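You operate a simulated robot arm through the tools that you are given. There is no shell and no other tool. Be economical: measure what you need, move in short steps, check, and stop when the job is done.

The job below is to be done with a simulated robot arm. You get a single attempt, and the scene is never put back.

JOB
Dose the loaded washer with the laundry tablet and run a QUICK wash.
Fine: tablet in the drawer's slot, drawer shut, START once; wait for END, then dial to OFF.

The check looks at the end state, three seconds after you hand in, the way a careful person would. Anything else that was tipped, shoved, dropped, spilled or broken makes it a failure.

ROBOT AND FRAMES
A 7-joint arm with a two-finger parallel gripper, fixed in place. Base frame: the origin is at the foot of the arm, x ahead of it, y to its left, z up. Lengths are in m, angles in degrees, forces in N, time in s.
With the tool pointing down near the work surface it reaches from about 0.16 to 0.6 m from the base axis. Its first joint turns from -166.0 to 166.0 degrees. Payload 3.91 kg.
The TCP is the grasp point between the finger pads, 0.03 m short of the fingertips. In the tool frame z runs along the fingers and y along their closing line. Largest opening 0.11 m; finger width 0.02, thickness 0.01; the body of the gripper, 0.048 by 0.112 m, starts 0.055 m behind the TCP.
Orientation is told as [roll, pitch, yaw] about the base's x, y, z axes, in that order, counted from this pose: with the fingers straight down and closing along the base's y, the tool's x points along the base's -x, its y along +y and its z along -z.

CONTROLS
- The arm moves only by the tool step_arm. Its argument "steps" is text: rows parted by semicolons, each of 7 numbers parted by spaces: the shift along the tool's x, y, z in m, then the turn, a rotation vector about the tool's x, y, z in rad, then the gripper command, from -1 (fully open) to 1 (shut), values between in proportion. In form: tx ty tz wx wy wz jaw; .... A call has 1 to 8 rows; each row is the pose to reach, as a shift and turn from the pose commanded when the call began, along the tool's axes at that moment. Rows are played at 5 a second. More than 0.05 m and 8.6 degrees between two rows, or a gripper value outside its range, and nothing of the call is played. Where a pose cannot be reached the arm comes as near as it can. A force on the tool above 40 N (or 10 N above the force at the start of the call, whichever is more), or a blocked arm, ends the call early, and 0.2 s more pass. Each finger travels about 0.153 m/s and halts on what it meets, pressing with about 26 N; the grip force reading is that of the motor and also rises with nothing between the fingers. The clock runs only during rows and for 0.2 s after the last one: add rows that repeat a pose to give the fingers time. It gives the time, the measured TCP pose, the force on the tool (base axes), the opening and the grip force at its end, in the units of the frame above (readings bear some noise).
- Cameras (640 x 400 px; columns grow to the right, rows downward): "scene" is fixed at [0.0513, 0.6487, 1.3022]; the picture's right is [-0.83, -0.56, 0.00], its down [-0.17, 0.25, -0.95] and it looks along [0.53, -0.79, -0.30] (base axes); focal length 367 px, centre (320, 200). "wrist" rides on the gripper at [-0.036, 0, -0.057] in the tool frame; the picture's right is [0.00, -1.00, 0.00], its down [0.97, 0.00, -0.24] and it looks along [0.24, 0.00, 0.97] (tool axes); focal length 218 px, centre (320, 200). There is no depth. A picture from a camera that has moved, and an enlarged one, comes with that camera's place and axes in the base frame and with its lens.
- capture(camera): a new picture of that camera. The clock stands still meanwhile.
- lift_body(by): slides the trunk up (or, below 0, down) by that many m; the arm rides with it, the base frame stays. It gives what a move gives, with no picture.
- enlarge(camera, box): a new picture of the part [left, top, right, bottom] of that camera's present view, enlarged. The clock stands still meanwhile.
- job_done(): hands the job in; it is judged then, once.

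Work in short steps. Places have to be worked out from the pictures, the camera data and where the tool is seen: move nearer, look again, correct. Check each grasp and each placing, and mend what went wrong. You have 120 turns and 64 pictures in all, those below and enlarged ones among them. Open the gripper and draw the arm clear of the work before you hand the job in, unless the task says otherwise; then end with one line.

The tools are called after ">>>" by a JSON object that holds its "method" and its "body". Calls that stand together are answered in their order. step_arm: Moves the arm, as the interface text tells. Its arguments: {"type":"object","properties":{"steps":{"type":"string"}},"required":["steps"]} The other tools are called the same way: lift_body (by) slides the trunk up or down; capture (camera) takes a picture; enlarge (camera, box) takes an enlarged picture of a part of a camera's view; job_done () hands the job in.

At the start:

```text
clock: 0.0
tcp_pos: [0.3799, -0.0548, 1.1482]
tool_rot: [-0.1, 0.0, 0.1]
force: [0.4, -0.3, 0.1]
finger_gap: 0.1099
grip_force: 0.0
trunk travel left (down, up): [-0.55, 0.06]
```

scene: 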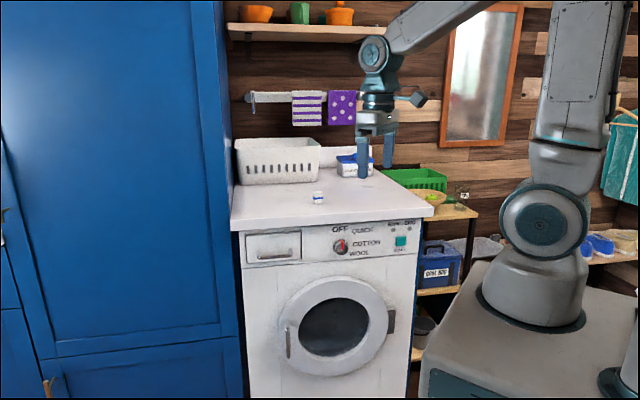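
wrist: 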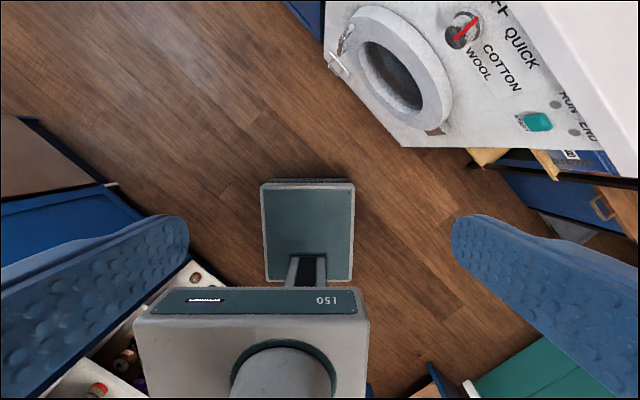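

I'll start by enlarging the key regions of the scene view: the top with the tablet, then the panel.

>>> {"method": "enlarge", "body": {"camera": "scene", "box": [225, 120, 465, 270]}}

>>> {"method": "enlarge", "body": {"camera": "wrist", "box": [320, 0, 640, 200]}}

```text
2.67 times, centred on (345, 195) of scene
camera zoom: at [0.0513, 0.6487, 1.3022], right [-0.83, -0.56, 0.0], down [-0.17, 0.25, -0.95], along [0.53, -0.79, -0.3], focal length 978 px, centre (253, 213)
```

zoom: 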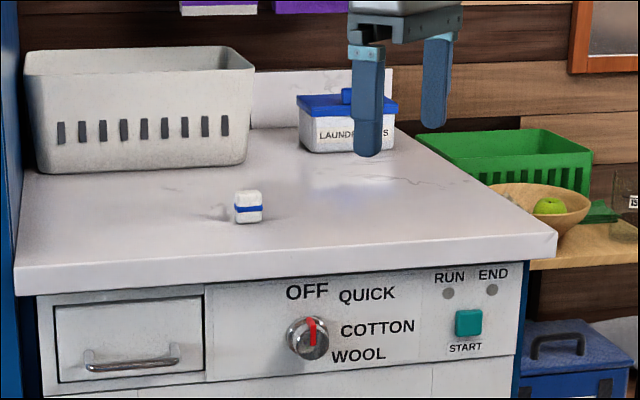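

```text
2.00 times, centred on (480, 100) of wrist
camera zoom: at [0.4163, -0.0548, 1.205], right [0.0, -1.0, 0.0], down [-0.97, 0.0, 0.24], along [-0.24, 0.0, -0.97], focal length 436 px, centre (0, 400)
```

zoom: 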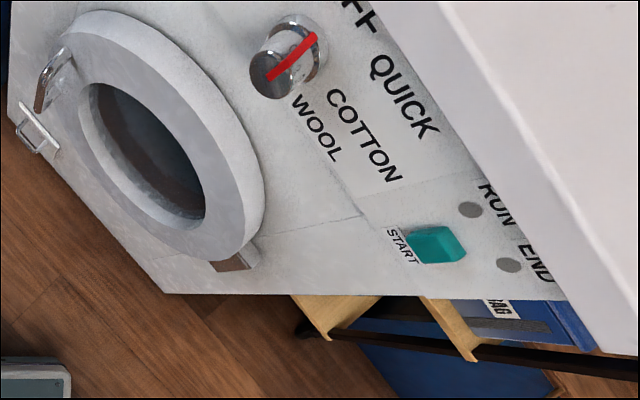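

START is at about (0.457,-0.445,0.80), the knob at about (0.59,-0.28,0.80) and the worktop at z≈0.90, with the front facing roughly along (-0.74,0.67,0). I'll yaw the tool about 42° towards the washer, then pitch it forward.

>>> {"method": "step_arm", "body": {"steps": "0 0 0 0 0 0.1466 -1;0 0 0 0 0 0.2932 -1;0 0 0 0 0 0.44 -1;0 0 0 0 0 0.5864 -1;0 0 0 0 0 0.733 -1"}}

>>> {"method": "step_arm", "body": {"steps": "0 0 0 0 -0.1466 0 -1;0 0 0 0 -0.2932 0 -1;0 0 0 0 -0.44 0 -1;0 0 0 0 -0.5864 0 -1;0 0 0 0 -0.733 0 -1;0 0 0 0 -0.785 0 -1"}}

>>> {"method": "capture", "body": {"camera": "wrist"}}

```text
clock: 1.2
tcp_pos: [0.3803, -0.0569, 1.1481]
tool_rot: [-0.1, 0.1, -42.0]
force: [-1.3, 0.2, -0.5]
finger_gap: 0.11
grip_force: 0.0
trunk travel left (down, up): [-0.55, 0.06]
```

```text
clock: 2.6
tcp_pos: [0.3803, -0.0555, 1.1487]
tool_rot: [0.0, -45.0, -42.0]
force: [-0.2, 0.0, 0.2]
finger_gap: 0.11
grip_force: 0.0
trunk travel left (down, up): [-0.55, 0.06]
```

```text
59 pictures are left
camera wrist: at [0.3694, -0.0446, 1.2135], right [-0.67, -0.74, 0.0], down [-0.64, 0.57, -0.52], along [0.39, -0.35, -0.86], focal length 218 px, centre (320, 200)
```

wrist: 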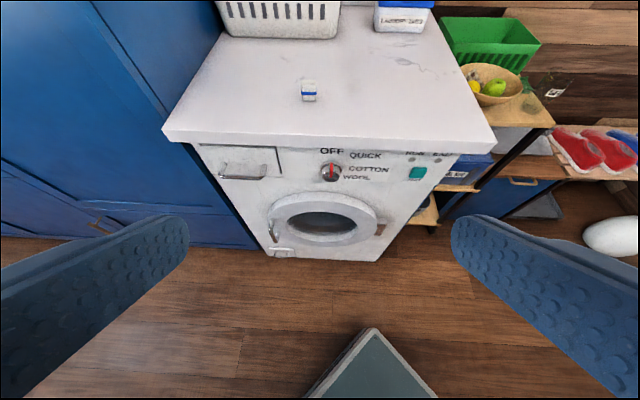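

The wrist view shows the washer front at almost exactly 45°, so outward normal n=(-0.707,0.707). In that frame START is at t≈0.01, the knob at t≈0.22 and the drawer handle at (0.73,-0.12,0.795). I'll make the tool horizontal, square it to the front and lower the trunk.

>>> {"method": "step_arm", "body": {"steps": "0 0 0 0 -0.14 0 -1;0 0 0 0 -0.28 0 -1;0 0 0 0 -0.42 0 -1;0 0 0 0 -0.56 0 -1;0 0 0 0 -0.70 0 -1;0 0 0 0 -0.785 0 -1"}}

>>> {"method": "step_arm", "body": {"steps": "0 0 0 0.052 0 0 -1"}}

>>> {"method": "lift_body", "body": {"by": -0.25}}

>>> {"method": "capture", "body": {"camera": "wrist"}}

>>> {"method": "capture", "body": {"camera": "scene"}}

```text
clock: 3.3
tcp_pos: [0.4241, 0.013, 1.1609]
tool_rot: [0.4, -61.4, -33.1]
force: [0.0, -0.2, -0.2]
finger_gap: 0.1099
grip_force: 0.0
out of reach, approached as far as the arm can: row 1, 2, 3
trunk travel left (down, up): [-0.55, 0.06]
stopped in row 3: the arm was blocked; the commanded pose is now the measured one
```

```text
clock: 3.7
tcp_pos: [0.4239, 0.0148, 1.1619]
tool_rot: [-2.8, -61.5, -32.8]
force: [0.8, -0.3, -0.2]
finger_gap: 0.11
grip_force: 0.0
trunk travel left (down, up): [-0.55, 0.06]
```

```text
clock: 6.3
tcp_pos: [0.423, 0.0145, 0.9121]
tool_rot: [-2.8, -61.6, -32.9]
force: [-0.2, -0.7, -0.7]
finger_gap: 0.1099
grip_force: 0.2
trunk travel left (down, up): [-0.3, 0.31]
```

```text
58 pictures are left
camera wrist: at [0.398, 0.0353, 0.9697], right [-0.58, -0.82, 0.02], down [-0.56, 0.38, -0.74], along [0.59, -0.44, -0.67], focal length 218 px, centre (320, 200)
```

wrist: 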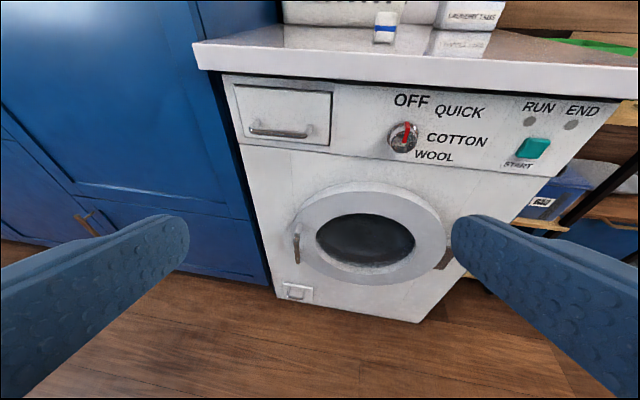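

```text
57 pictures are left
```

scene: 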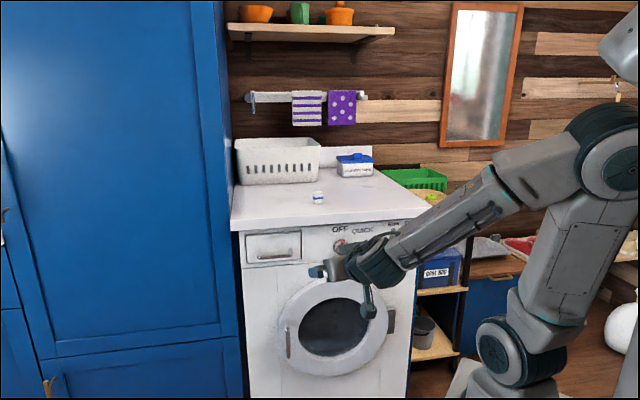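

The wrist pitched only to -61° before jamming at a limit close in, so reaching further out and dropping the shoulder should free it. I'll move forward towards the drawer, lower the trunk a little more, and then pitch.

>>> {"method": "step_arm", "body": {"steps": "-0.02 0.02 0.035 0 0 0 -1;-0.04 0.04 0.07 0 0 0 -1;-0.06 0.06 0.105 0 0 0 -1;-0.08 0.08 0.14 0 0 0 -1"}}

>>> {"method": "lift_body", "body": {"by": -0.15}}

```text
clock: 7.3
tcp_pos: [0.6006, -0.0135, 0.913]
tool_rot: [-2.9, -61.6, -32.9]
force: [-0.4, -0.4, -0.1]
finger_gap: 0.1098
grip_force: 0.0
trunk travel left (down, up): [-0.3, 0.31]
```

```text
clock: 9.1
tcp_pos: [0.5989, -0.0141, 0.7647]
tool_rot: [-2.8, -61.5, -33.0]
force: [-1.0, -0.2, 0.0]
finger_gap: 0.1101
grip_force: 0.1
trunk travel left (down, up): [-0.15, 0.46]
```

Now I'll rotate to horizontal, square to the front, rising about 5 cm.

>>> {"method": "step_arm", "body": {"steps": "-0.011 0 -0.006 0.04 -0.1235 0.0155 -1;-0.022 0 -0.012 0.08 -0.247 0.031 -1;-0.033 0 -0.018 0.12 -0.37 0.0465 -1;-0.044 0 -0.024 0.159 -0.494 0.062 -1"}}

>>> {"method": "capture", "body": {"camera": "wrist"}}

```text
clock: 10.1
tcp_pos: [0.6011, -0.012, 0.8132]
tool_rot: [-163.2, -89.9, 118.2]
force: [0.0, -0.4, 0.2]
finger_gap: 0.11
grip_force: 0.0
trunk travel left (down, up): [-0.15, 0.46]
```

```text
56 pictures are left
camera wrist: at [0.5616, 0.0288, 0.8489], right [-0.71, -0.71, 0.0], down [-0.17, 0.17, -0.97], along [0.69, -0.69, -0.24], focal length 218 px, centre (320, 200)
```

wrist: 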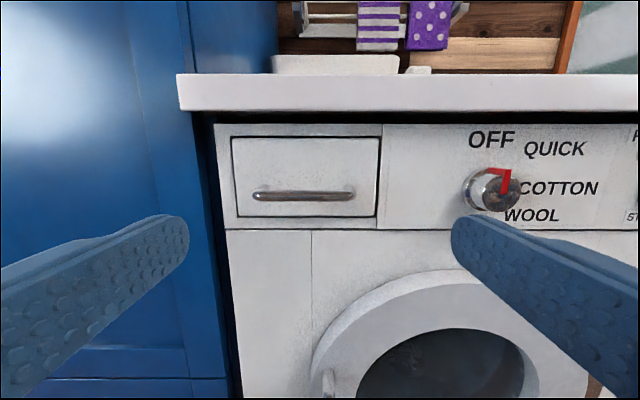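

The view is square: the handle is centred at t≈0.435, z≈0.80, n≈-0.60, with the bar horizontal. I'll roll the gripper 90° so the fingers close vertically on the bar, with the camera ending up on the knob side.

>>> {"method": "step_arm", "body": {"steps": "0 0 0 0 0 0.14 -1;0 0 0 0 0 0.28 -1;0 0 0 0 0 0.42 -1;0 0 0 0 0 0.56 -0.5;0 0 0 0 0 0.70 -0.3;0 0 0 0 0 0.84 -0.09"}}

>>> {"method": "step_arm", "body": {"steps": "0 0 0 0 0 0.14 -0.09;0 0 0 0 0 0.28 -0.09;0 0 0 0 0 0.42 -0.09;0 0 0 0 0 0.56 -0.09;0 0 0 0 0 0.70 -0.09;0 0 0 0 0 0.731 -0.09"}}

>>> {"method": "capture", "body": {"camera": "wrist"}}

```text
clock: 11.5
tcp_pos: [0.6008, -0.0132, 0.8136]
tool_rot: [90.2, -41.9, -135.2]
force: [-1.0, 0.8, 0.5]
finger_gap: 0.06
grip_force: 0.2
trunk travel left (down, up): [-0.15, 0.46]
```

```text
clock: 12.9
tcp_pos: [0.6463, -0.0537, 0.8533]
tool_rot: [89.1, -1.0, -134.4]
force: [-0.1, -0.2, 0.3]
finger_gap: 0.0602
grip_force: 0.0
out of reach, approached as far as the arm can: row 2, 3, 4, 5, 6
trunk travel left (down, up): [-0.15, 0.46]
```

```text
55 pictures are left
camera wrist: at [0.5801, -0.0384, 0.854], right [-0.02, 0.0, -1.0], down [0.51, 0.86, -0.01], along [0.86, -0.51, -0.02], focal length 218 px, centre (320, 200)
```

wrist: 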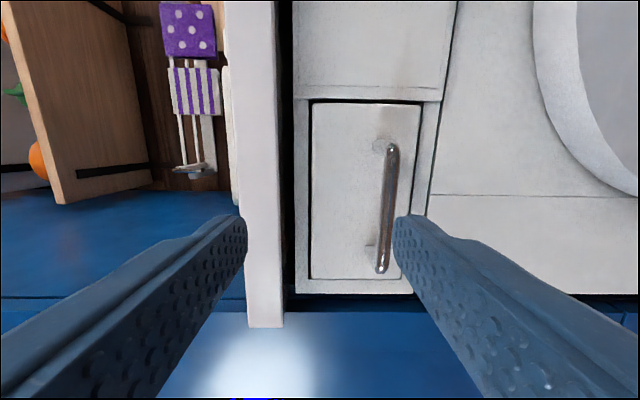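

The handle again works out at z≈0.80, t≈0.43. The reach limit pulled the TCP off the command, and moving forward should fix that, so I'll go to a point 8 cm short of the bar.

>>> {"method": "step_arm", "body": {"steps": "0.005 -0.004 0.025 0 0 0 -0.09;0.01 -0.008 0.05 0 0 0 -0.09;0.016 -0.0135 0.08 0 0 0 -0.09;0.016 -0.0135 0.08 0 0 0 -0.09"}}

```text
clock: 13.9
tcp_pos: [0.7104, -0.1015, 0.8591]
tool_rot: [89.1, -0.6, -134.8]
force: [0.6, 0.0, 0.2]
finger_gap: 0.06
grip_force: 0.0
out of reach, approached as far as the arm can: row 1, 2, 3, 4
trunk travel left (down, up): [-0.15, 0.46]
```

The TCP is 6 cm too high (z=0.859) because the arm can't go lower in this posture, though the trunk can. I'll back off 3 cm and lower the trunk 6 cm.

>>> {"method": "step_arm", "body": {"steps": "0 0 -0.03 0 0 0 -0.09;0 0 -0.03 0 0 0 -0.09"}}

>>> {"method": "lift_body", "body": {"by": -0.055}}

>>> {"method": "capture", "body": {"camera": "wrist"}}

>>> {"method": "capture", "body": {"camera": "scene"}}

```text
clock: 14.5
tcp_pos: [0.6886, -0.0795, 0.867]
tool_rot: [89.6, -0.4, -134.8]
force: [0.9, -0.4, 0.4]
finger_gap: 0.06
grip_force: 0.1
out of reach, approached as far as the arm can: row 1, 2
trunk travel left (down, up): [-0.15, 0.46]
```

```text
clock: 15.4
tcp_pos: [0.6887, -0.0793, 0.8114]
tool_rot: [89.6, -0.4, -134.9]
force: [-0.6, 0.4, -0.1]
finger_gap: 0.06
grip_force: 0.0
trunk travel left (down, up): [-0.095, 0.515]
```

```text
54 pictures are left
camera wrist: at [0.6234, -0.0639, 0.8117], right [-0.01, 0.0, -1.0], down [0.52, 0.86, -0.01], along [0.86, -0.52, -0.01], focal length 218 px, centre (320, 200)
```

wrist: 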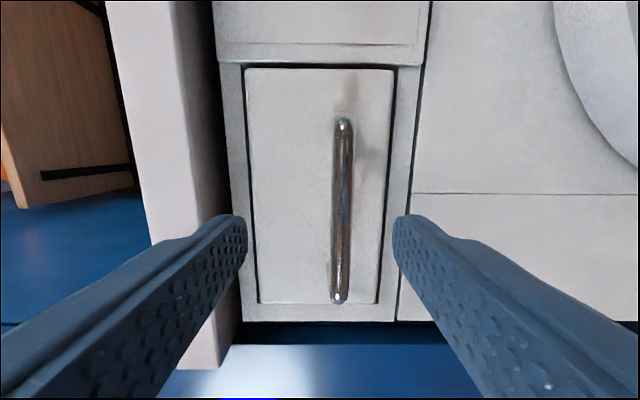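

```text
53 pictures are left
```

scene: 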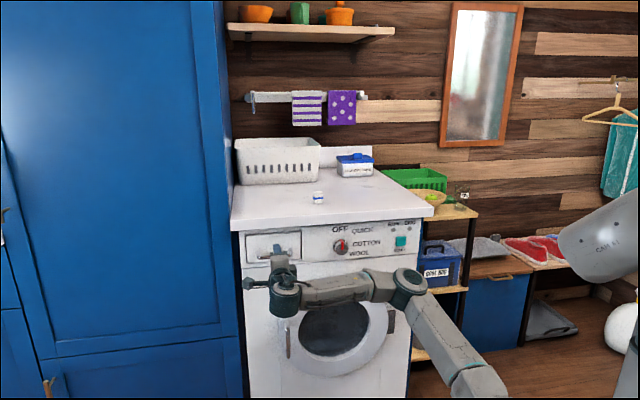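

The fingers straddle the bar and the TCP sits about 11 mm above it. I'll lower the trunk 11 mm, then advance 4.5 cm.

>>> {"method": "lift_body", "body": {"by": -0.011}}

>>> {"method": "step_arm", "body": {"steps": "0 0 0.015 0 0 0 -0.09;0 0 0.03 0 0 0 -0.09;0 0 0.045 0 0 0 -0.09;0 0 0.045 0 0 0 -0.09"}}

>>> {"method": "capture", "body": {"camera": "wrist"}}

```text
clock: 16.0
tcp_pos: [0.6881, -0.0792, 0.8012]
tool_rot: [89.5, -0.4, -134.9]
force: [0.0, 0.0, 0.1]
finger_gap: 0.0598
grip_force: 0.0
trunk travel left (down, up): [-0.084, 0.526]
```

```text
clock: 17.0
tcp_pos: [0.7213, -0.1111, 0.8001]
tool_rot: [89.4, -0.5, -134.9]
force: [-0.4, 0.6, 1.2]
finger_gap: 0.0598
grip_force: 0.0
trunk travel left (down, up): [-0.084, 0.526]
```

```text
52 pictures are left
camera wrist: at [0.6555, -0.0954, 0.8001], right [-0.01, 0.0, -1.0], down [0.52, 0.86, -0.01], along [0.86, -0.52, -0.01], focal length 218 px, centre (320, 200)
```

wrist: 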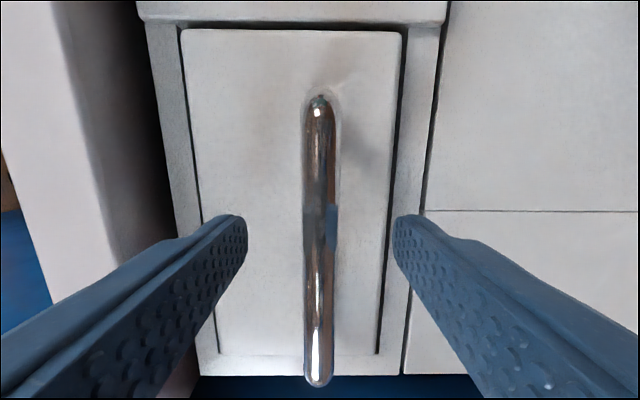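

The bar is centred between the fingers, about 1 cm beyond the TCP. I'll close the gripper.

>>> {"method": "step_arm", "body": {"steps": "0 0 0 0 0 0 0.4;0 0 0 0 0 0 1;0 0 0 0 0 0 1;0 0 0 0 0 0 1"}}

```text
clock: 18.0
tcp_pos: [0.7202, -0.1113, 0.8002]
tool_rot: [89.6, -0.5, -134.8]
force: [0.5, 0.1, -0.3]
finger_gap: 0.0114
grip_force: 44.8
trunk travel left (down, up): [-0.084, 0.526]
```

The gap is 11 mm, so the bar is gripped. I'll pull straight out (tool -z).

>>> {"method": "step_arm", "body": {"steps": "0 0 -0.015 0 0 0 1;0 0 -0.03 0 0 0 1;0 0 -0.045 0 0 0 1;0 0 -0.06 0 0 0 1;0 0 -0.075 0 0 0 1;0 0 -0.09 0 0 0 1"}}

>>> {"method": "capture", "body": {"camera": "scene"}}

```text
clock: 19.4
tcp_pos: [0.6562, -0.0481, 0.7999]
tool_rot: [89.6, -0.5, -134.9]
force: [4.5, 1.2, -3.5]
finger_gap: 0.0113
grip_force: 44.6
trunk travel left (down, up): [-0.084, 0.526]
```

```text
51 pictures are left
```

scene: 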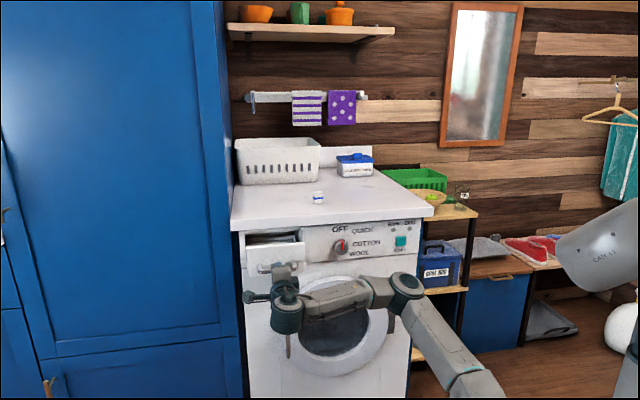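

The drawer has slid out about 9 cm and moves freely. I'll zoom in to see the slot.

>>> {"method": "enlarge", "body": {"camera": "scene", "box": [235, 220, 335, 283]}}

>>> {"method": "step_arm", "body": {"steps": "0 0 -0.012 0 0 0 1;0 0 -0.024 0 0 0 1;0 0 -0.036 0 0 0 1;0 0 -0.048 0 0 0 1"}}

>>> {"method": "enlarge", "body": {"camera": "scene", "box": [235, 220, 335, 283]}}

```text
6.35 times, centred on (285, 252) of scene
camera zoom: at [0.0513, 0.6487, 1.3022], right [-0.83, -0.56, 0.0], down [-0.17, 0.25, -0.95], along [0.53, -0.79, -0.3], focal length 2330 px, centre (542, -127)
```

zoom: 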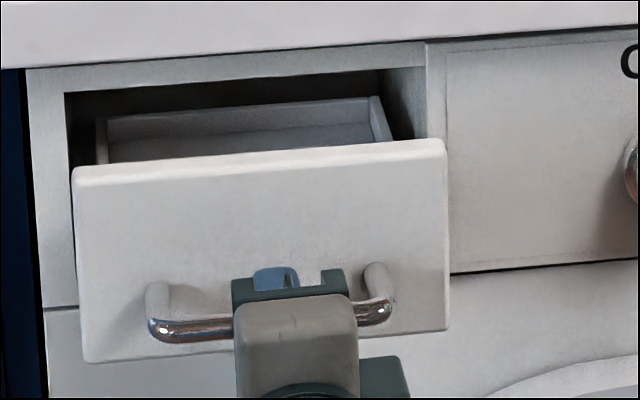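

```text
clock: 20.2
tcp_pos: [0.6536, -0.0421, 0.8004]
tool_rot: [88.8, -1.0, -135.2]
force: [-12.1, -12.9, -16.4]
finger_gap: 0.0114
grip_force: 44.7
out of reach, approached as far as the arm can: row 1, 2, 3
trunk travel left (down, up): [-0.084, 0.526]
stopped in row 3: the force on the tool passed its limit (the readings are from after the stop); the commanded pose is now the measured one
```

```text
6.35 times, centred on (285, 252) of scene
camera zoom: at [0.0513, 0.6487, 1.3022], right [-0.83, -0.56, 0.0], down [-0.17, 0.25, -0.95], along [0.53, -0.79, -0.3], focal length 2330 px, centre (542, -127)
```

zoom: 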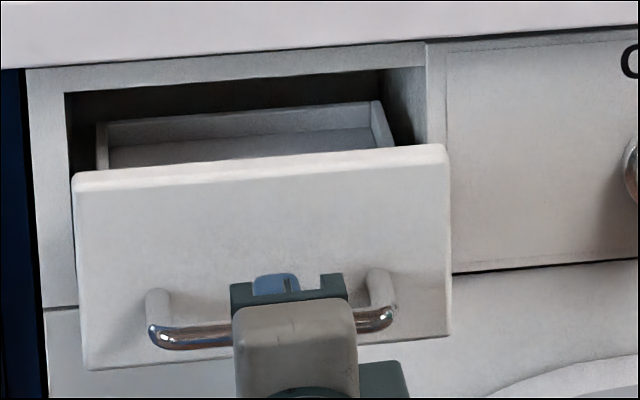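

The drawer moved only about 5 mm more; either that is its stop or the arm reached its limit. I'll open the fingers and back off, watching the reading.

>>> {"method": "step_arm", "body": {"steps": "0 0 0 0 0 0 -0.4;0 0 0 0 0 0 -0.4;0 0 0 0 0 0 -0.4;0 0 -0.01 0 0 0 -0.4;0 0 -0.02 0 0 0 -0.4;0 0 -0.03 0 0 0 -0.4"}}

>>> {"method": "capture", "body": {"camera": "wrist"}}

```text
clock: 21.6
tcp_pos: [0.6535, -0.039, 0.8014]
tool_rot: [89.1, -0.9, -135.0]
force: [-0.9, -0.5, -0.1]
finger_gap: 0.0769
grip_force: 0.1
out of reach, approached as far as the arm can: row 4, 5, 6
trunk travel left (down, up): [-0.084, 0.526]
```

```text
48 pictures are left
camera wrist: at [0.5871, -0.0241, 0.8029], right [-0.02, 0.0, -1.0], down [0.52, 0.86, -0.01], along [0.86, -0.52, -0.02], focal length 218 px, centre (320, 200)
```

wrist: 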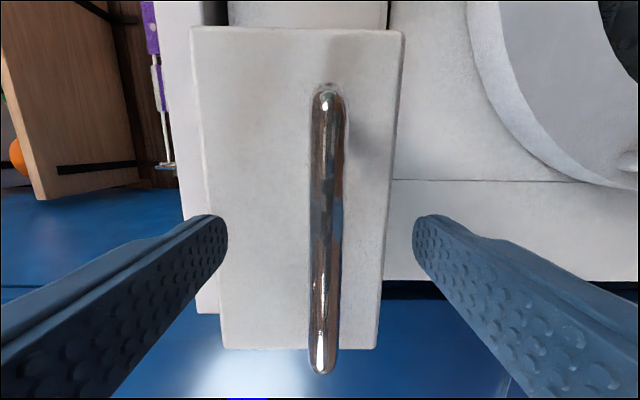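

It stalled at the arm's near limit (n≈-0.49) with the bar still about 1 cm inside the fingertip zone. I'll try backing off while rising slightly, which may be reachable.

>>> {"method": "step_arm", "body": {"steps": "0 0.01 -0.01 0 0 0 -0.6;0 0.02 -0.02 0 0 0 -0.6;0 0.02 -0.03 0 0 0 -0.6"}}

```text
clock: 22.4
tcp_pos: [0.6486, -0.031, 0.8268]
tool_rot: [89.1, -0.9, -134.7]
force: [0.0, -0.2, 0.6]
finger_gap: 0.0879
grip_force: 0.1
out of reach, approached as far as the arm can: row 1, 2, 3
trunk travel left (down, up): [-0.084, 0.526]
```

That helped: n is now -0.4805. I'll lower the trunk 3 cm and repeat.

>>> {"method": "lift_body", "body": {"by": -0.035}}

>>> {"method": "step_arm", "body": {"steps": "0 0.01 -0.01 0 0 0 -0.6;0 0.02 -0.02 0 0 0 -0.6;0 0.03 -0.03 0 0 0 -0.6"}}

>>> {"method": "capture", "body": {"camera": "wrist"}}

```text
clock: 23.2
tcp_pos: [0.6473, -0.0319, 0.7905]
tool_rot: [89.1, -1.0, -134.8]
force: [-0.4, 0.4, 0.0]
finger_gap: 0.088
grip_force: 0.1
trunk travel left (down, up): [-0.049, 0.561]
```

```text
clock: 24.0
tcp_pos: [0.6375, -0.0165, 0.8276]
tool_rot: [89.1, -1.0, -134.7]
force: [-0.4, -1.3, 0.0]
finger_gap: 0.0877
grip_force: 0.0
out of reach, approached as far as the arm can: row 1, 2, 3
trunk travel left (down, up): [-0.049, 0.561]
```

```text
47 pictures are left
camera wrist: at [0.5721, -0.0019, 0.8286], right [-0.02, 0.0, -1.0], down [0.51, 0.86, -0.01], along [0.86, -0.51, -0.02], focal length 218 px, centre (320, 200)
```

wrist: 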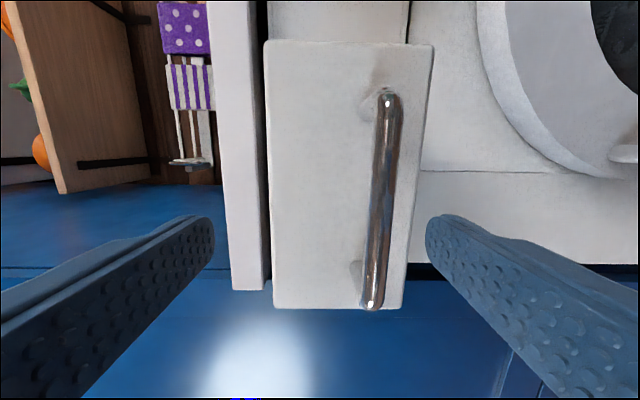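

Only about 1 cm of overlap is left, so one more repetition.

>>> {"method": "lift_body", "body": {"by": -0.035}}

>>> {"method": "step_arm", "body": {"steps": "0 0.01 -0.01 0 0 0 -0.6;0 0.02 -0.02 0 0 0 -0.6;0 0.03 -0.03 0 0 0 -0.6"}}

```text
clock: 24.8
tcp_pos: [0.6384, -0.0174, 0.7921]
tool_rot: [89.1, -1.1, -134.6]
force: [-0.5, 0.5, 0.2]
finger_gap: 0.0882
grip_force: 0.1
trunk travel left (down, up): [-0.014, 0.596]
```

```text
clock: 25.6
tcp_pos: [0.6244, 0.0007, 0.8279]
tool_rot: [89.1, -1.3, -134.4]
force: [0.5, 0.2, 0.3]
finger_gap: 0.0877
grip_force: 0.0
out of reach, approached as far as the arm can: row 2, 3
trunk travel left (down, up): [-0.014, 0.596]
```

The tips are now clear of the bar (n≈-0.47 against -0.485). I'll raise the trunk well above the worktop and roll the gripper back.

>>> {"method": "lift_body", "body": {"by": 0.25}}

>>> {"method": "step_arm", "body": {"steps": "0 0 0 0 0 -0.14 -0.6;0 0 0 0 0 -0.28 -0.6;0 0 0 0 0 -0.42 -0.6;0 0 0 0 0 -0.56 -0.6;0 0 0 0 0 -0.70 -0.6;0 0 0 0 0 -0.84 -0.6"}}

>>> {"method": "step_arm", "body": {"steps": "0 0 0 0 0 -0.14 -0.6;0 0 0 0 0 -0.28 -0.6;0 0 0 0 0 -0.42 -0.6;0 0 0 0 0 -0.56 -0.6;0 0 0 0 0 -0.70 -0.6;0 0 0 0 0 -0.731 -0.6"}}

>>> {"method": "capture", "body": {"camera": "scene"}}

>>> {"method": "capture", "body": {"camera": "wrist"}}

```text
clock: 28.1
tcp_pos: [0.6236, 0.0021, 1.0774]
tool_rot: [89.2, -1.2, -134.5]
force: [0.4, 0.2, 0.8]
finger_gap: 0.088
grip_force: 0.0
trunk travel left (down, up): [-0.264, 0.346]
```

```text
clock: 29.6
tcp_pos: [0.6226, 0.0002, 1.0788]
tool_rot: [88.7, -49.4, -133.4]
force: [0.4, -0.4, -0.5]
finger_gap: 0.0881
grip_force: 0.1
trunk travel left (down, up): [-0.264, 0.346]
```

```text
clock: 30.9
tcp_pos: [0.6241, 0.0012, 1.0778]
tool_rot: [-55.0, -88.4, 10.4]
force: [-0.1, 0.2, -0.2]
finger_gap: 0.0878
grip_force: 0.0
trunk travel left (down, up): [-0.264, 0.346]
```

```text
46 pictures are left
```

scene: 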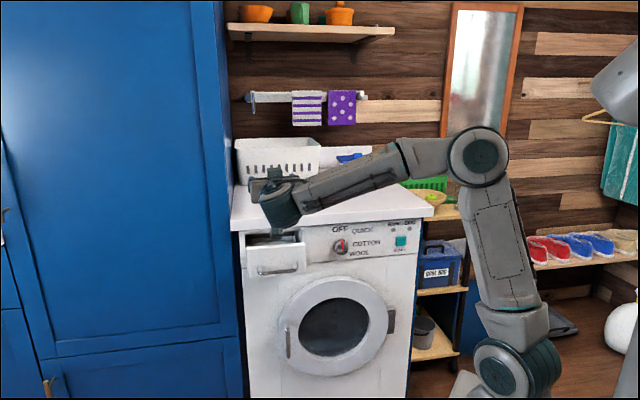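

```text
45 pictures are left
camera wrist: at [0.5841, 0.0416, 1.1142], right [-0.7, -0.71, 0.02], down [-0.2, 0.16, -0.97], along [0.69, -0.68, -0.26], focal length 218 px, centre (320, 200)
```

wrist: 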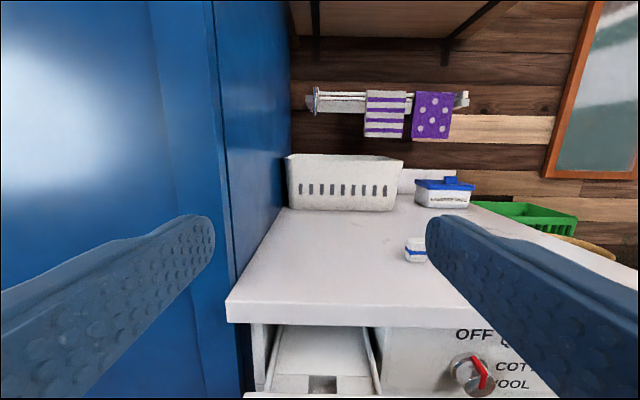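

I can see a recess near the front of the tray. I'll pitch the tool down about 40° to look into the drawer and at the tablet.

>>> {"method": "step_arm", "body": {"steps": "0 0 0 0 0.14 0 -0.6;0 0 0 0 0.28 0 -0.6;0 0 0 0 0.42 0 -0.6;0 0 0 0 0.56 0 -0.6;0 0 0 0 0.70 0 -0.6;0 0 0 0 0.785 0 -0.6"}}

>>> {"method": "capture", "body": {"camera": "wrist"}}

```text
clock: 32.4
tcp_pos: [0.6236, 0.0005, 1.079]
tool_rot: [-1.6, -44.1, -43.2]
force: [0.1, -0.7, 0.2]
finger_gap: 0.088
grip_force: 0.1
trunk travel left (down, up): [-0.264, 0.346]
```

```text
44 pictures are left
camera wrist: at [0.6149, 0.0125, 1.1432], right [-0.7, -0.71, 0.02], down [-0.63, 0.6, -0.5], along [0.35, -0.36, -0.86], focal length 218 px, centre (320, 200)
```

wrist: 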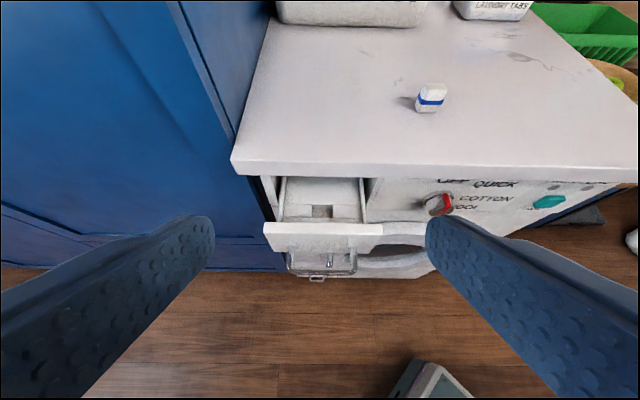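

>>> {"method": "enlarge", "body": {"camera": "wrist", "box": [220, 70, 460, 220]}}

```text
2.67 times, centred on (340, 145) of wrist
camera zoom: at [0.6149, 0.0125, 1.1432], right [-0.7, -0.71, 0.02], down [-0.63, 0.6, -0.5], along [0.35, -0.36, -0.86], focal length 582 px, centre (267, 347)
```

zoom: 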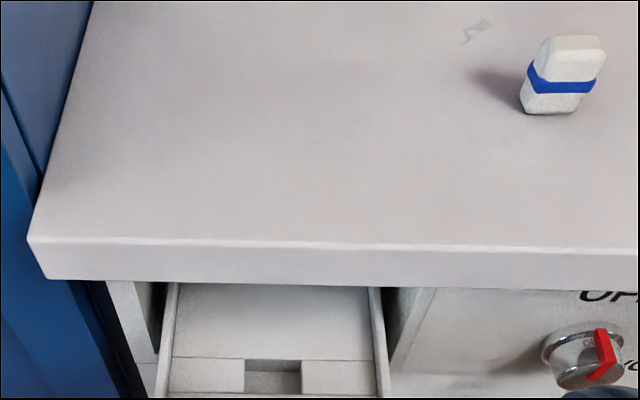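

The tray has a raised block near its front with a rectangular pocket at about n=-0.60, t=0.437, just ahead of the worktop edge. I'll pick and place at the same ~30° tilt so the tablet stays level. Now moving above the tablet for a closer look.

>>> {"method": "step_arm", "body": {"steps": "-0.023 -0.024 0.029 0 0.037 0 -0.6;-0.047 -0.048 0.057 0 0.074 0 -0.6;-0.07 -0.072 0.086 0 0.111 0 -0.6;-0.093 -0.095 0.115 0 0.149 0 -0.6;-0.116 -0.119 0.144 0 0.186 0 -0.6;-0.14 -0.143 0.172 0 0.223 0 -0.6;-0.163 -0.167 0.201 0 0.26 0 -0.6"}}

>>> {"method": "capture", "body": {"camera": "wrist"}}

```text
clock: 34.0
tcp_pos: [0.6901, -0.3004, 1.0511]
tool_rot: [-1.4, -29.2, -43.7]
force: [0.2, 0.6, -0.4]
finger_gap: 0.0879
grip_force: 0.0
trunk travel left (down, up): [-0.264, 0.346]
```

```text
42 pictures are left
camera wrist: at [0.6939, -0.3014, 1.1174], right [-0.7, -0.71, 0.02], down [-0.69, 0.67, -0.26], along [0.17, -0.2, -0.96], focal length 218 px, centre (320, 200)
```

wrist: 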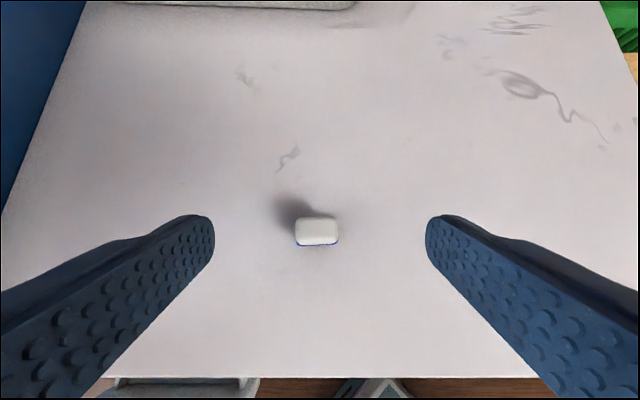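

>>> {"method": "enlarge", "body": {"camera": "wrist", "box": [256, 200, 384, 280]}}

```text
5.00 times, centred on (320, 240) of wrist
camera zoom: at [0.6939, -0.3014, 1.1174], right [-0.7, -0.71, 0.02], down [-0.69, 0.67, -0.26], along [0.17, -0.2, -0.96], focal length 1091 px, centre (320, 0)
```

zoom: 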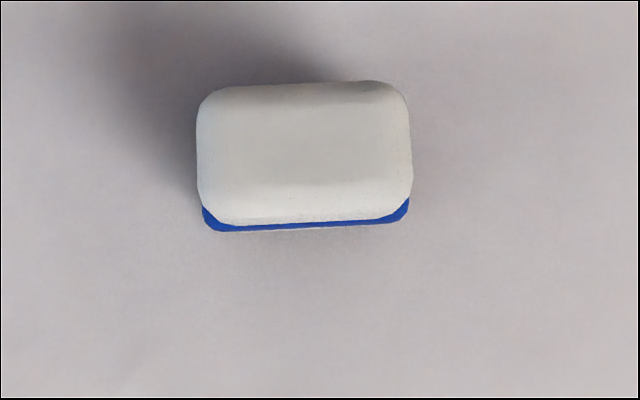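

The tablet is about 31×21 mm in plan, standing, with its long side nearly parallel to the front. Before choosing the grip I'll look down on the pocket to get its size.

>>> {"method": "step_arm", "body": {"steps": "0.029 0.031 -0.006 0 0 0 -0.6;0.058 0.063 -0.011 0 0 0 -0.6;0.086 0.094 -0.017 0 0 0 -0.6;0.115 0.126 -0.022 0 0 0 -0.6;0.144 0.157 -0.028 0 0 0 -0.6"}}

>>> {"method": "capture", "body": {"camera": "wrist"}}

```text
clock: 35.1
tcp_pos: [0.698, -0.0902, 1.0019]
tool_rot: [-1.3, -29.3, -43.8]
force: [-0.1, 0.1, 0.0]
finger_gap: 0.088
grip_force: 0.0
trunk travel left (down, up): [-0.264, 0.346]
```

```text
40 pictures are left
camera wrist: at [0.703, -0.091, 1.0687], right [-0.7, -0.71, 0.02], down [-0.69, 0.67, -0.27], along [0.18, -0.2, -0.96], focal length 218 px, centre (320, 200)
```

wrist: 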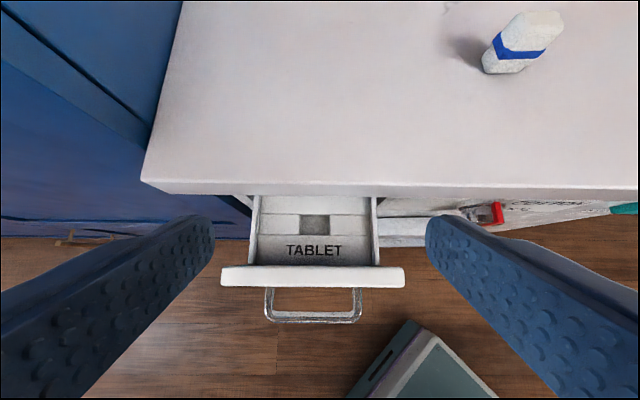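

>>> {"method": "enlarge", "body": {"camera": "wrist", "box": [240, 180, 400, 280]}}

```text
4.00 times, centred on (320, 230) of wrist
camera zoom: at [0.703, -0.091, 1.0687], right [-0.7, -0.71, 0.02], down [-0.69, 0.67, -0.27], along [0.18, -0.2, -0.96], focal length 873 px, centre (320, 80)
```

zoom: 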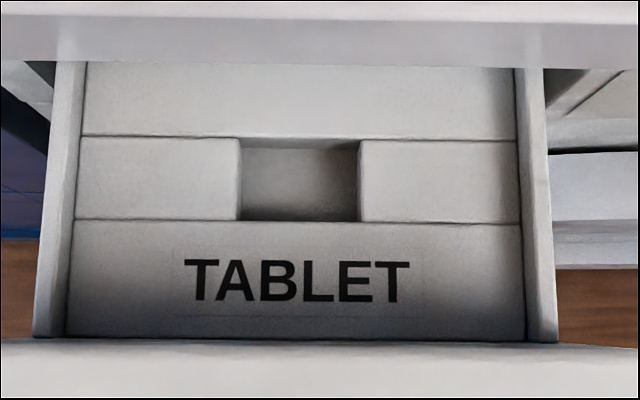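

The slot is roughly 38×25 mm with its ledge at z≈0.80, centred at n≈-0.604, t≈0.4355. That fits the tablet with the long side along t. I'll square the tool to yaw -45, pitch -30 and go to a pre-grasp point short of the tablet.

>>> {"method": "step_arm", "body": {"steps": "-0.023 -0.031 0.009 -0.0025 -0.0016 0.0033 -0.6;-0.046 -0.062 0.018 -0.005 -0.003 0.0066 -0.6;-0.069 -0.093 0.027 -0.0075 -0.005 0.01 -0.6;-0.092 -0.124 0.036 -0.01 -0.0065 0.0133 -0.6;-0.115 -0.155 0.0456 -0.0122 -0.008 0.0167 -0.6;-0.115 -0.155 0.0456 -0.0122 -0.008 0.0167 -0.3"}}

>>> {"method": "capture", "body": {"camera": "wrist"}}

```text
clock: 36.5
tcp_pos: [0.678, -0.2869, 1.0219]
tool_rot: [-0.1, -29.7, -44.8]
force: [-0.5, 1.3, 0.3]
finger_gap: 0.0714
grip_force: 0.0
trunk travel left (down, up): [-0.264, 0.346]
```

```text
38 pictures are left
camera wrist: at [0.681, -0.2881, 1.0879], right [-0.71, -0.71, 0.0], down [-0.68, 0.68, -0.27], along [0.19, -0.19, -0.96], focal length 218 px, centre (320, 200)
```

wrist: 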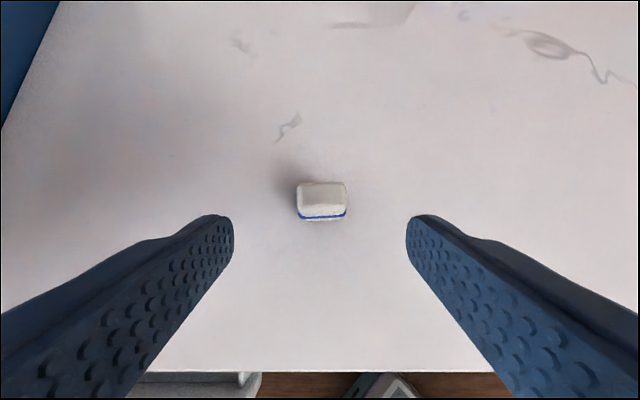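

The tablet is centred between the fingers with its front face at n≈-0.7155. I'll advance 7 cm along the tool axis and look before closing.

>>> {"method": "step_arm", "body": {"steps": "0 0 0.02 0 0 0 -0.3;0 0 0.04 0 0 0 -0.3;0 0 0.055 0 0 0 -0.3;0 0 0.07 0 0 0 -0.3;0 0 0.07 0 0 0 -0.3"}}

>>> {"method": "enlarge", "body": {"camera": "wrist", "box": [200, 140, 440, 290]}}

>>> {"method": "enlarge", "body": {"camera": "scene", "box": [240, 140, 400, 240]}}

```text
clock: 37.8
tcp_pos: [0.703, -0.3112, 0.9598]
tool_rot: [0.0, -29.6, -45.0]
force: [0.0, 0.6, 0.3]
finger_gap: 0.0716
grip_force: 0.0
trunk travel left (down, up): [-0.264, 0.346]
```

```text
2.67 times, centred on (320, 215) of wrist
camera zoom: at [0.7063, -0.3123, 1.0266], right [-0.71, -0.71, 0.0], down [-0.68, 0.68, -0.27], along [0.19, -0.19, -0.96], focal length 582 px, centre (320, 160)
```

zoom: 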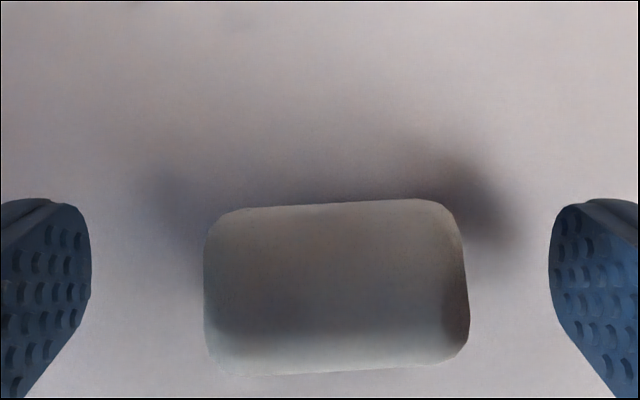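

```text
4.00 times, centred on (320, 190) of scene
camera zoom: at [0.0513, 0.6487, 1.3022], right [-0.83, -0.56, 0.0], down [-0.17, 0.25, -0.95], along [0.53, -0.79, -0.3], focal length 1468 px, centre (320, 240)
```

zoom: 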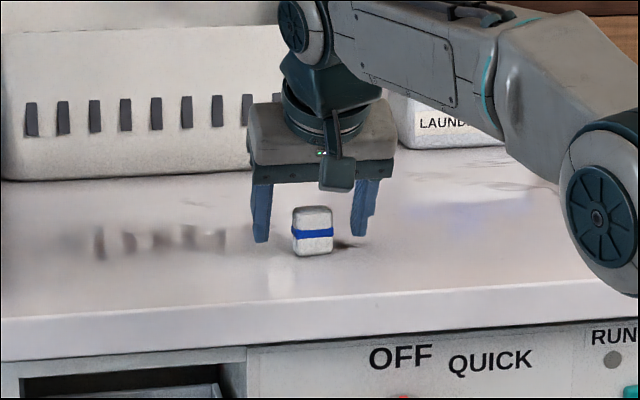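

The fingertips flank the tablet at mid-height, centred and slightly rotated (~3°); the jaws will square it up. Closing.

>>> {"method": "step_arm", "body": {"steps": "0 0 0 0 0 0 0.1;0 0 0 0 0 0 0.3;0 0 0 0 0 0 0.5;0 0 0 0 0 0 0.7;0 0 0 0 0 0 0.7"}}

>>> {"method": "step_arm", "body": {"steps": "-0.013 0 -0.022 0 0 0 0.7;-0.025 0 -0.043 0 0 0 0.7;-0.035 0 -0.061 0 0 0 0.7"}}

>>> {"method": "capture", "body": {"camera": "wrist"}}

```text
clock: 39.0
tcp_pos: [0.7034, -0.3119, 0.9601]
tool_rot: [-0.1, -29.7, -44.9]
force: [-0.1, -0.3, 1.0]
finger_gap: 0.0308
grip_force: 25.7
trunk travel left (down, up): [-0.264, 0.346]
```

```text
clock: 39.8
tcp_pos: [0.7043, -0.3115, 1.03]
tool_rot: [-0.1, -29.6, -44.8]
force: [0.6, 0.2, -0.1]
finger_gap: 0.0311
grip_force: 26.1
trunk travel left (down, up): [-0.264, 0.346]
```

```text
35 pictures are left
camera wrist: at [0.7065, -0.3118, 1.0969], right [-0.71, -0.71, 0.0], down [-0.68, 0.68, -0.27], along [0.19, -0.19, -0.96], focal length 218 px, centre (320, 200)
```

wrist: 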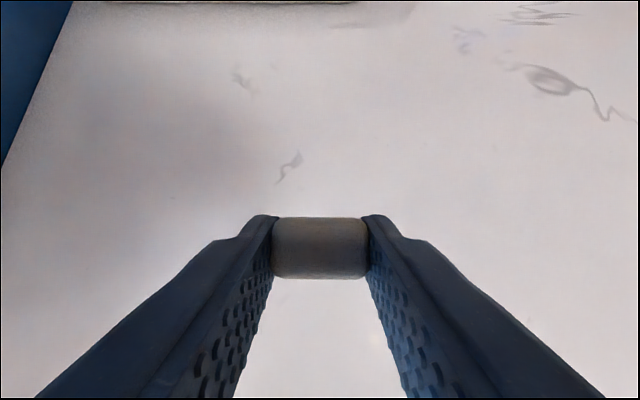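

The tablet is held squarely (31 mm) with its bottom about 43 mm below the TCP. I'll move to a hover in front of the worktop edge above the drawer: n=-0.572, t=0.4355, z=0.98.

>>> {"method": "step_arm", "body": {"steps": "0.03 0.032 -0.006 0 0 0 0.7;0.061 0.063 -0.012 0 0 0 0.7;0.091 0.095 -0.018 0 0 0 0.7;0.122 0.126 -0.024 0 0 0 0.7;0.152 0.158 -0.029 0 0 0 0.7;0.152 0.158 -0.029 0 0 0 0.7"}}

>>> {"method": "capture", "body": {"camera": "wrist"}}

```text
clock: 41.1
tcp_pos: [0.7117, -0.0961, 0.9808]
tool_rot: [0.0, -29.8, -44.9]
force: [-0.2, -0.5, -0.6]
finger_gap: 0.0309
grip_force: 25.9
trunk travel left (down, up): [-0.264, 0.346]
```

```text
34 pictures are left
camera wrist: at [0.7146, -0.0967, 1.0473], right [-0.71, -0.71, 0.0], down [-0.68, 0.68, -0.27], along [0.19, -0.19, -0.96], focal length 218 px, centre (320, 200)
```

wrist: 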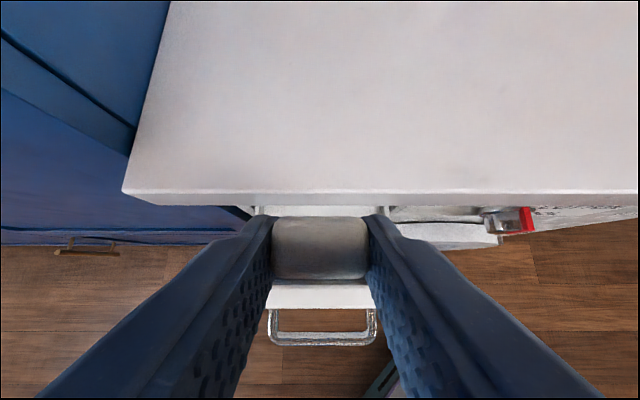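

The tablet is centred in t over the drawer with about 2.7 cm to the worktop edge. I'll descend to about 2.5 cm above the ledge while shifting 8 mm inward, staying between the drawer front and the worktop edge.

>>> {"method": "step_arm", "body": {"steps": "0.0 0 0.016 0 0 0 0.7;0.015 0 0.04 0 0 0 0.7;0.032 0 0.072 0 0 0 0.7;0.049 0 0.102 0 0 0 0.7;0.049 0 0.102 0 0 0 0.7"}}

>>> {"method": "capture", "body": {"camera": "wrist"}}

>>> {"method": "enlarge", "body": {"camera": "scene", "box": [235, 205, 335, 268]}}

```text
clock: 42.4
tcp_pos: [0.716, -0.1007, 0.8665]
tool_rot: [-0.1, -29.9, -44.9]
force: [-0.4, -0.1, -0.7]
finger_gap: 0.0309
grip_force: 25.8
trunk travel left (down, up): [-0.264, 0.346]
```

```text
33 pictures are left
camera wrist: at [0.7203, -0.1023, 0.9337], right [-0.71, -0.71, 0.0], down [-0.68, 0.68, -0.27], along [0.19, -0.19, -0.96], focal length 218 px, centre (320, 200)
```

wrist: 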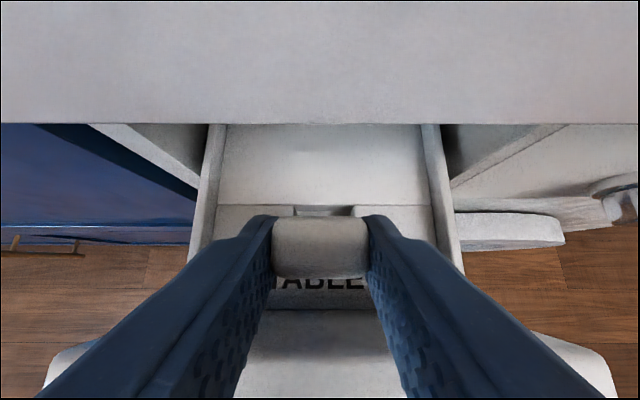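

```text
6.35 times, centred on (285, 236) of scene
camera zoom: at [0.0513, 0.6487, 1.3022], right [-0.83, -0.56, 0.0], down [-0.17, 0.25, -0.95], along [0.53, -0.79, -0.3], focal length 2330 px, centre (542, -32)
```

zoom: 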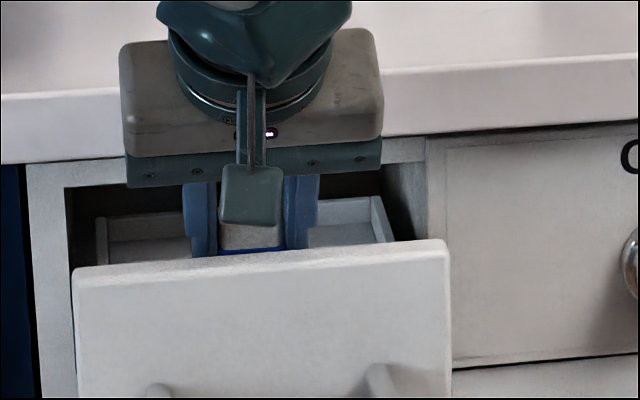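

The slot's back edge is visible just behind the tablet and lines up. Zooming in to measure it.

>>> {"method": "enlarge", "body": {"camera": "wrist", "box": [240, 180, 400, 280]}}

```text
4.00 times, centred on (320, 230) of wrist
camera zoom: at [0.7203, -0.1023, 0.9337], right [-0.71, -0.71, 0.0], down [-0.68, 0.68, -0.27], along [0.19, -0.19, -0.96], focal length 873 px, centre (320, 80)
```

zoom: 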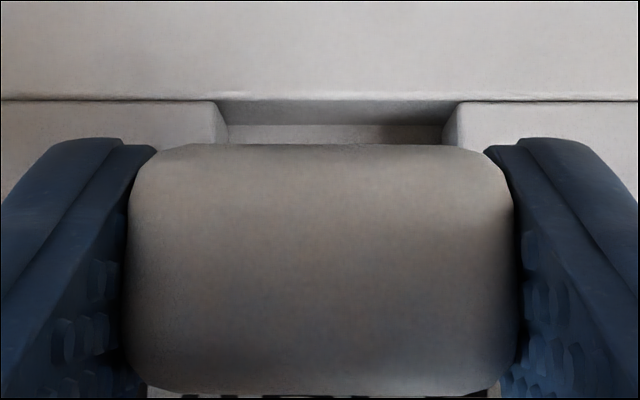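

Relative to the tablet, the slot centre is about 3 mm to -t and 17 mm further in. The slot is about 39 mm wide and at least 17 mm deep. I'll shift there and then lower about 2 cm, staying just above entry.

>>> {"method": "step_arm", "body": {"steps": "-0.0076 -0.0028 0.0043 0 0 0 0.7;-0.0152 -0.0028 0.0087 0 0 0 0.7;-0.0152 -0.0028 0.0087 0 0 0 0.7;-0.0102 -0.0028 0.0174 0 0 0 0.7;-0.0067 -0.0028 0.0234 0 0 0 0.7;-0.0067 -0.0028 0.0234 0 0 0 0.7"}}

>>> {"method": "enlarge", "body": {"camera": "wrist", "box": [240, 180, 400, 280]}}

```text
clock: 43.8
tcp_pos: [0.7263, -0.115, 0.8512]
tool_rot: [-0.2, -29.7, -44.9]
force: [0.4, 0.6, 0.0]
finger_gap: 0.0307
grip_force: 25.9
trunk travel left (down, up): [-0.264, 0.346]
```

```text
4.00 times, centred on (320, 230) of wrist
camera zoom: at [0.7302, -0.1168, 0.9171], right [-0.71, -0.71, 0.0], down [-0.68, 0.68, -0.27], along [0.19, -0.19, -0.96], focal length 873 px, centre (320, 80)
```

zoom: 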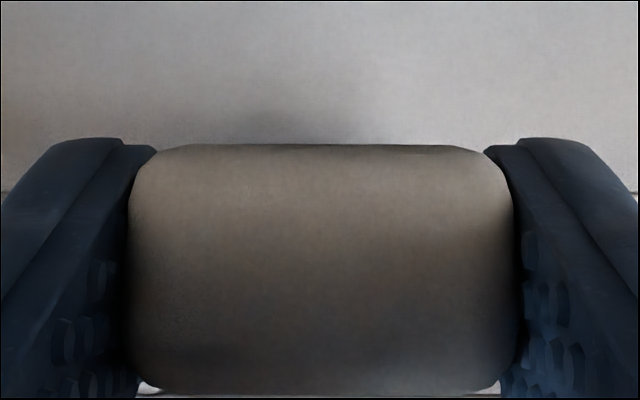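

The tablet bottom is about 8 mm above the ledge and aligned. I'll lower slowly by 16 mm and watch the force.

>>> {"method": "step_arm", "body": {"steps": "0.002 0 0.0035 0 0 0 0.7;0.004 0 0.007 0 0 0 0.7;0.006 0 0.0105 0 0 0 0.7;0.008 0 0.0139 0 0 0 0.7;0.008 0 0.0139 0 0 0 0.7"}}

>>> {"method": "capture", "body": {"camera": "wrist"}}

```text
clock: 45.0
tcp_pos: [0.7285, -0.1158, 0.8342]
tool_rot: [-0.1, -29.6, -44.8]
force: [0.6, -0.1, -1.3]
finger_gap: 0.031
grip_force: 26.0
trunk travel left (down, up): [-0.264, 0.346]
```

```text
29 pictures are left
camera wrist: at [0.7299, -0.117, 0.9007], right [-0.71, -0.71, 0.0], down [-0.68, 0.68, -0.27], along [0.19, -0.19, -0.96], focal length 218 px, centre (320, 200)
```

wrist: 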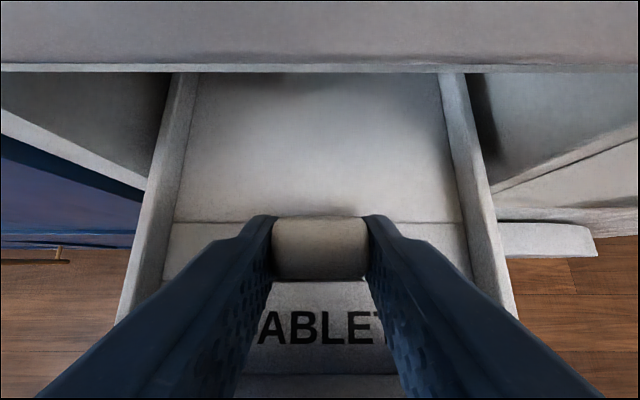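

There's no contact force with the bottom calculated 8–9 mm below the ledge, so the tablet is in the slot. Releasing slowly.

>>> {"method": "step_arm", "body": {"steps": "0 0 0 0 0 0 0.4;0 0 0 0 0 0 0.3;0 0 0 0 0 0 0.2;0 0 0 0 0 0 0.1;0 0 0 0 0 0 0.1"}}

>>> {"method": "capture", "body": {"camera": "wrist"}}

```text
clock: 46.1
tcp_pos: [0.727, -0.1149, 0.8342]
tool_rot: [0.0, -29.6, -44.8]
force: [0.3, 0.3, 0.0]
finger_gap: 0.0496
grip_force: 0.1
trunk travel left (down, up): [-0.264, 0.346]
```

```text
28 pictures are left
camera wrist: at [0.7298, -0.117, 0.9009], right [-0.71, -0.71, 0.0], down [-0.68, 0.68, -0.27], along [0.19, -0.19, -0.96], focal length 218 px, centre (320, 200)
```

wrist: 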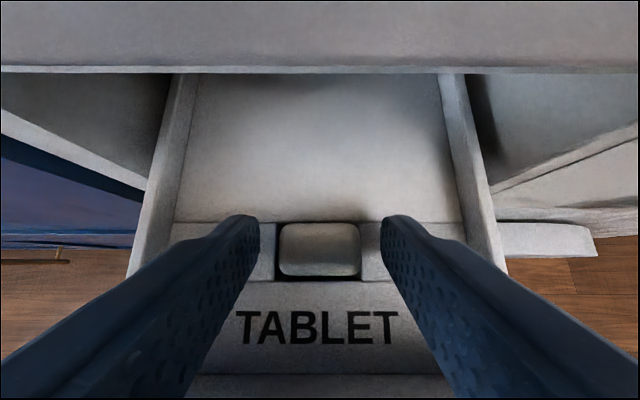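

The tablet has dropped fully into the slot. I'll retreat along the tool axis, up and outward.

>>> {"method": "step_arm", "body": {"steps": "0 0 -0.03 0 0 0 0.1;0 0 -0.06 0 0 0 0.1;0 0 -0.095 0 0 0 0.1;0 0 -0.13 0 0 0 0.1;0.03 0 -0.16 0 0 0 0.5;0.065 0 -0.19 0 0 0 1;0.10 0 -0.21 0 0 0 1"}}

>>> {"method": "capture", "body": {"camera": "wrist"}}

```text
clock: 47.8
tcp_pos: [0.5916, 0.0202, 0.9658]
tool_rot: [0.0, -29.7, -44.8]
force: [0.6, 0.0, 0.1]
finger_gap: 0.0
grip_force: 26.2
trunk travel left (down, up): [-0.264, 0.346]
```

```text
27 pictures are left
camera wrist: at [0.5946, 0.0179, 1.0328], right [-0.71, -0.71, 0.0], down [-0.68, 0.68, -0.27], along [0.19, -0.19, -0.96], focal length 218 px, centre (320, 200)
```

wrist: 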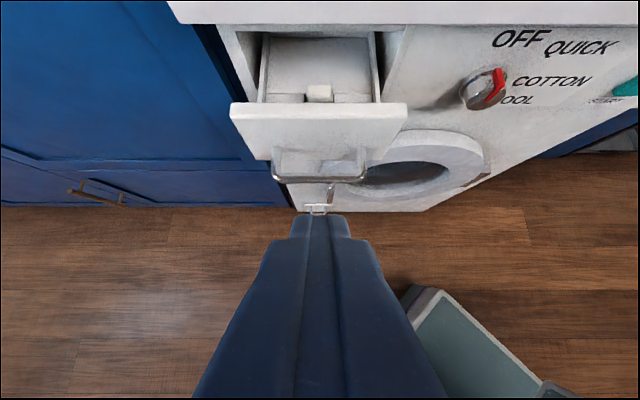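

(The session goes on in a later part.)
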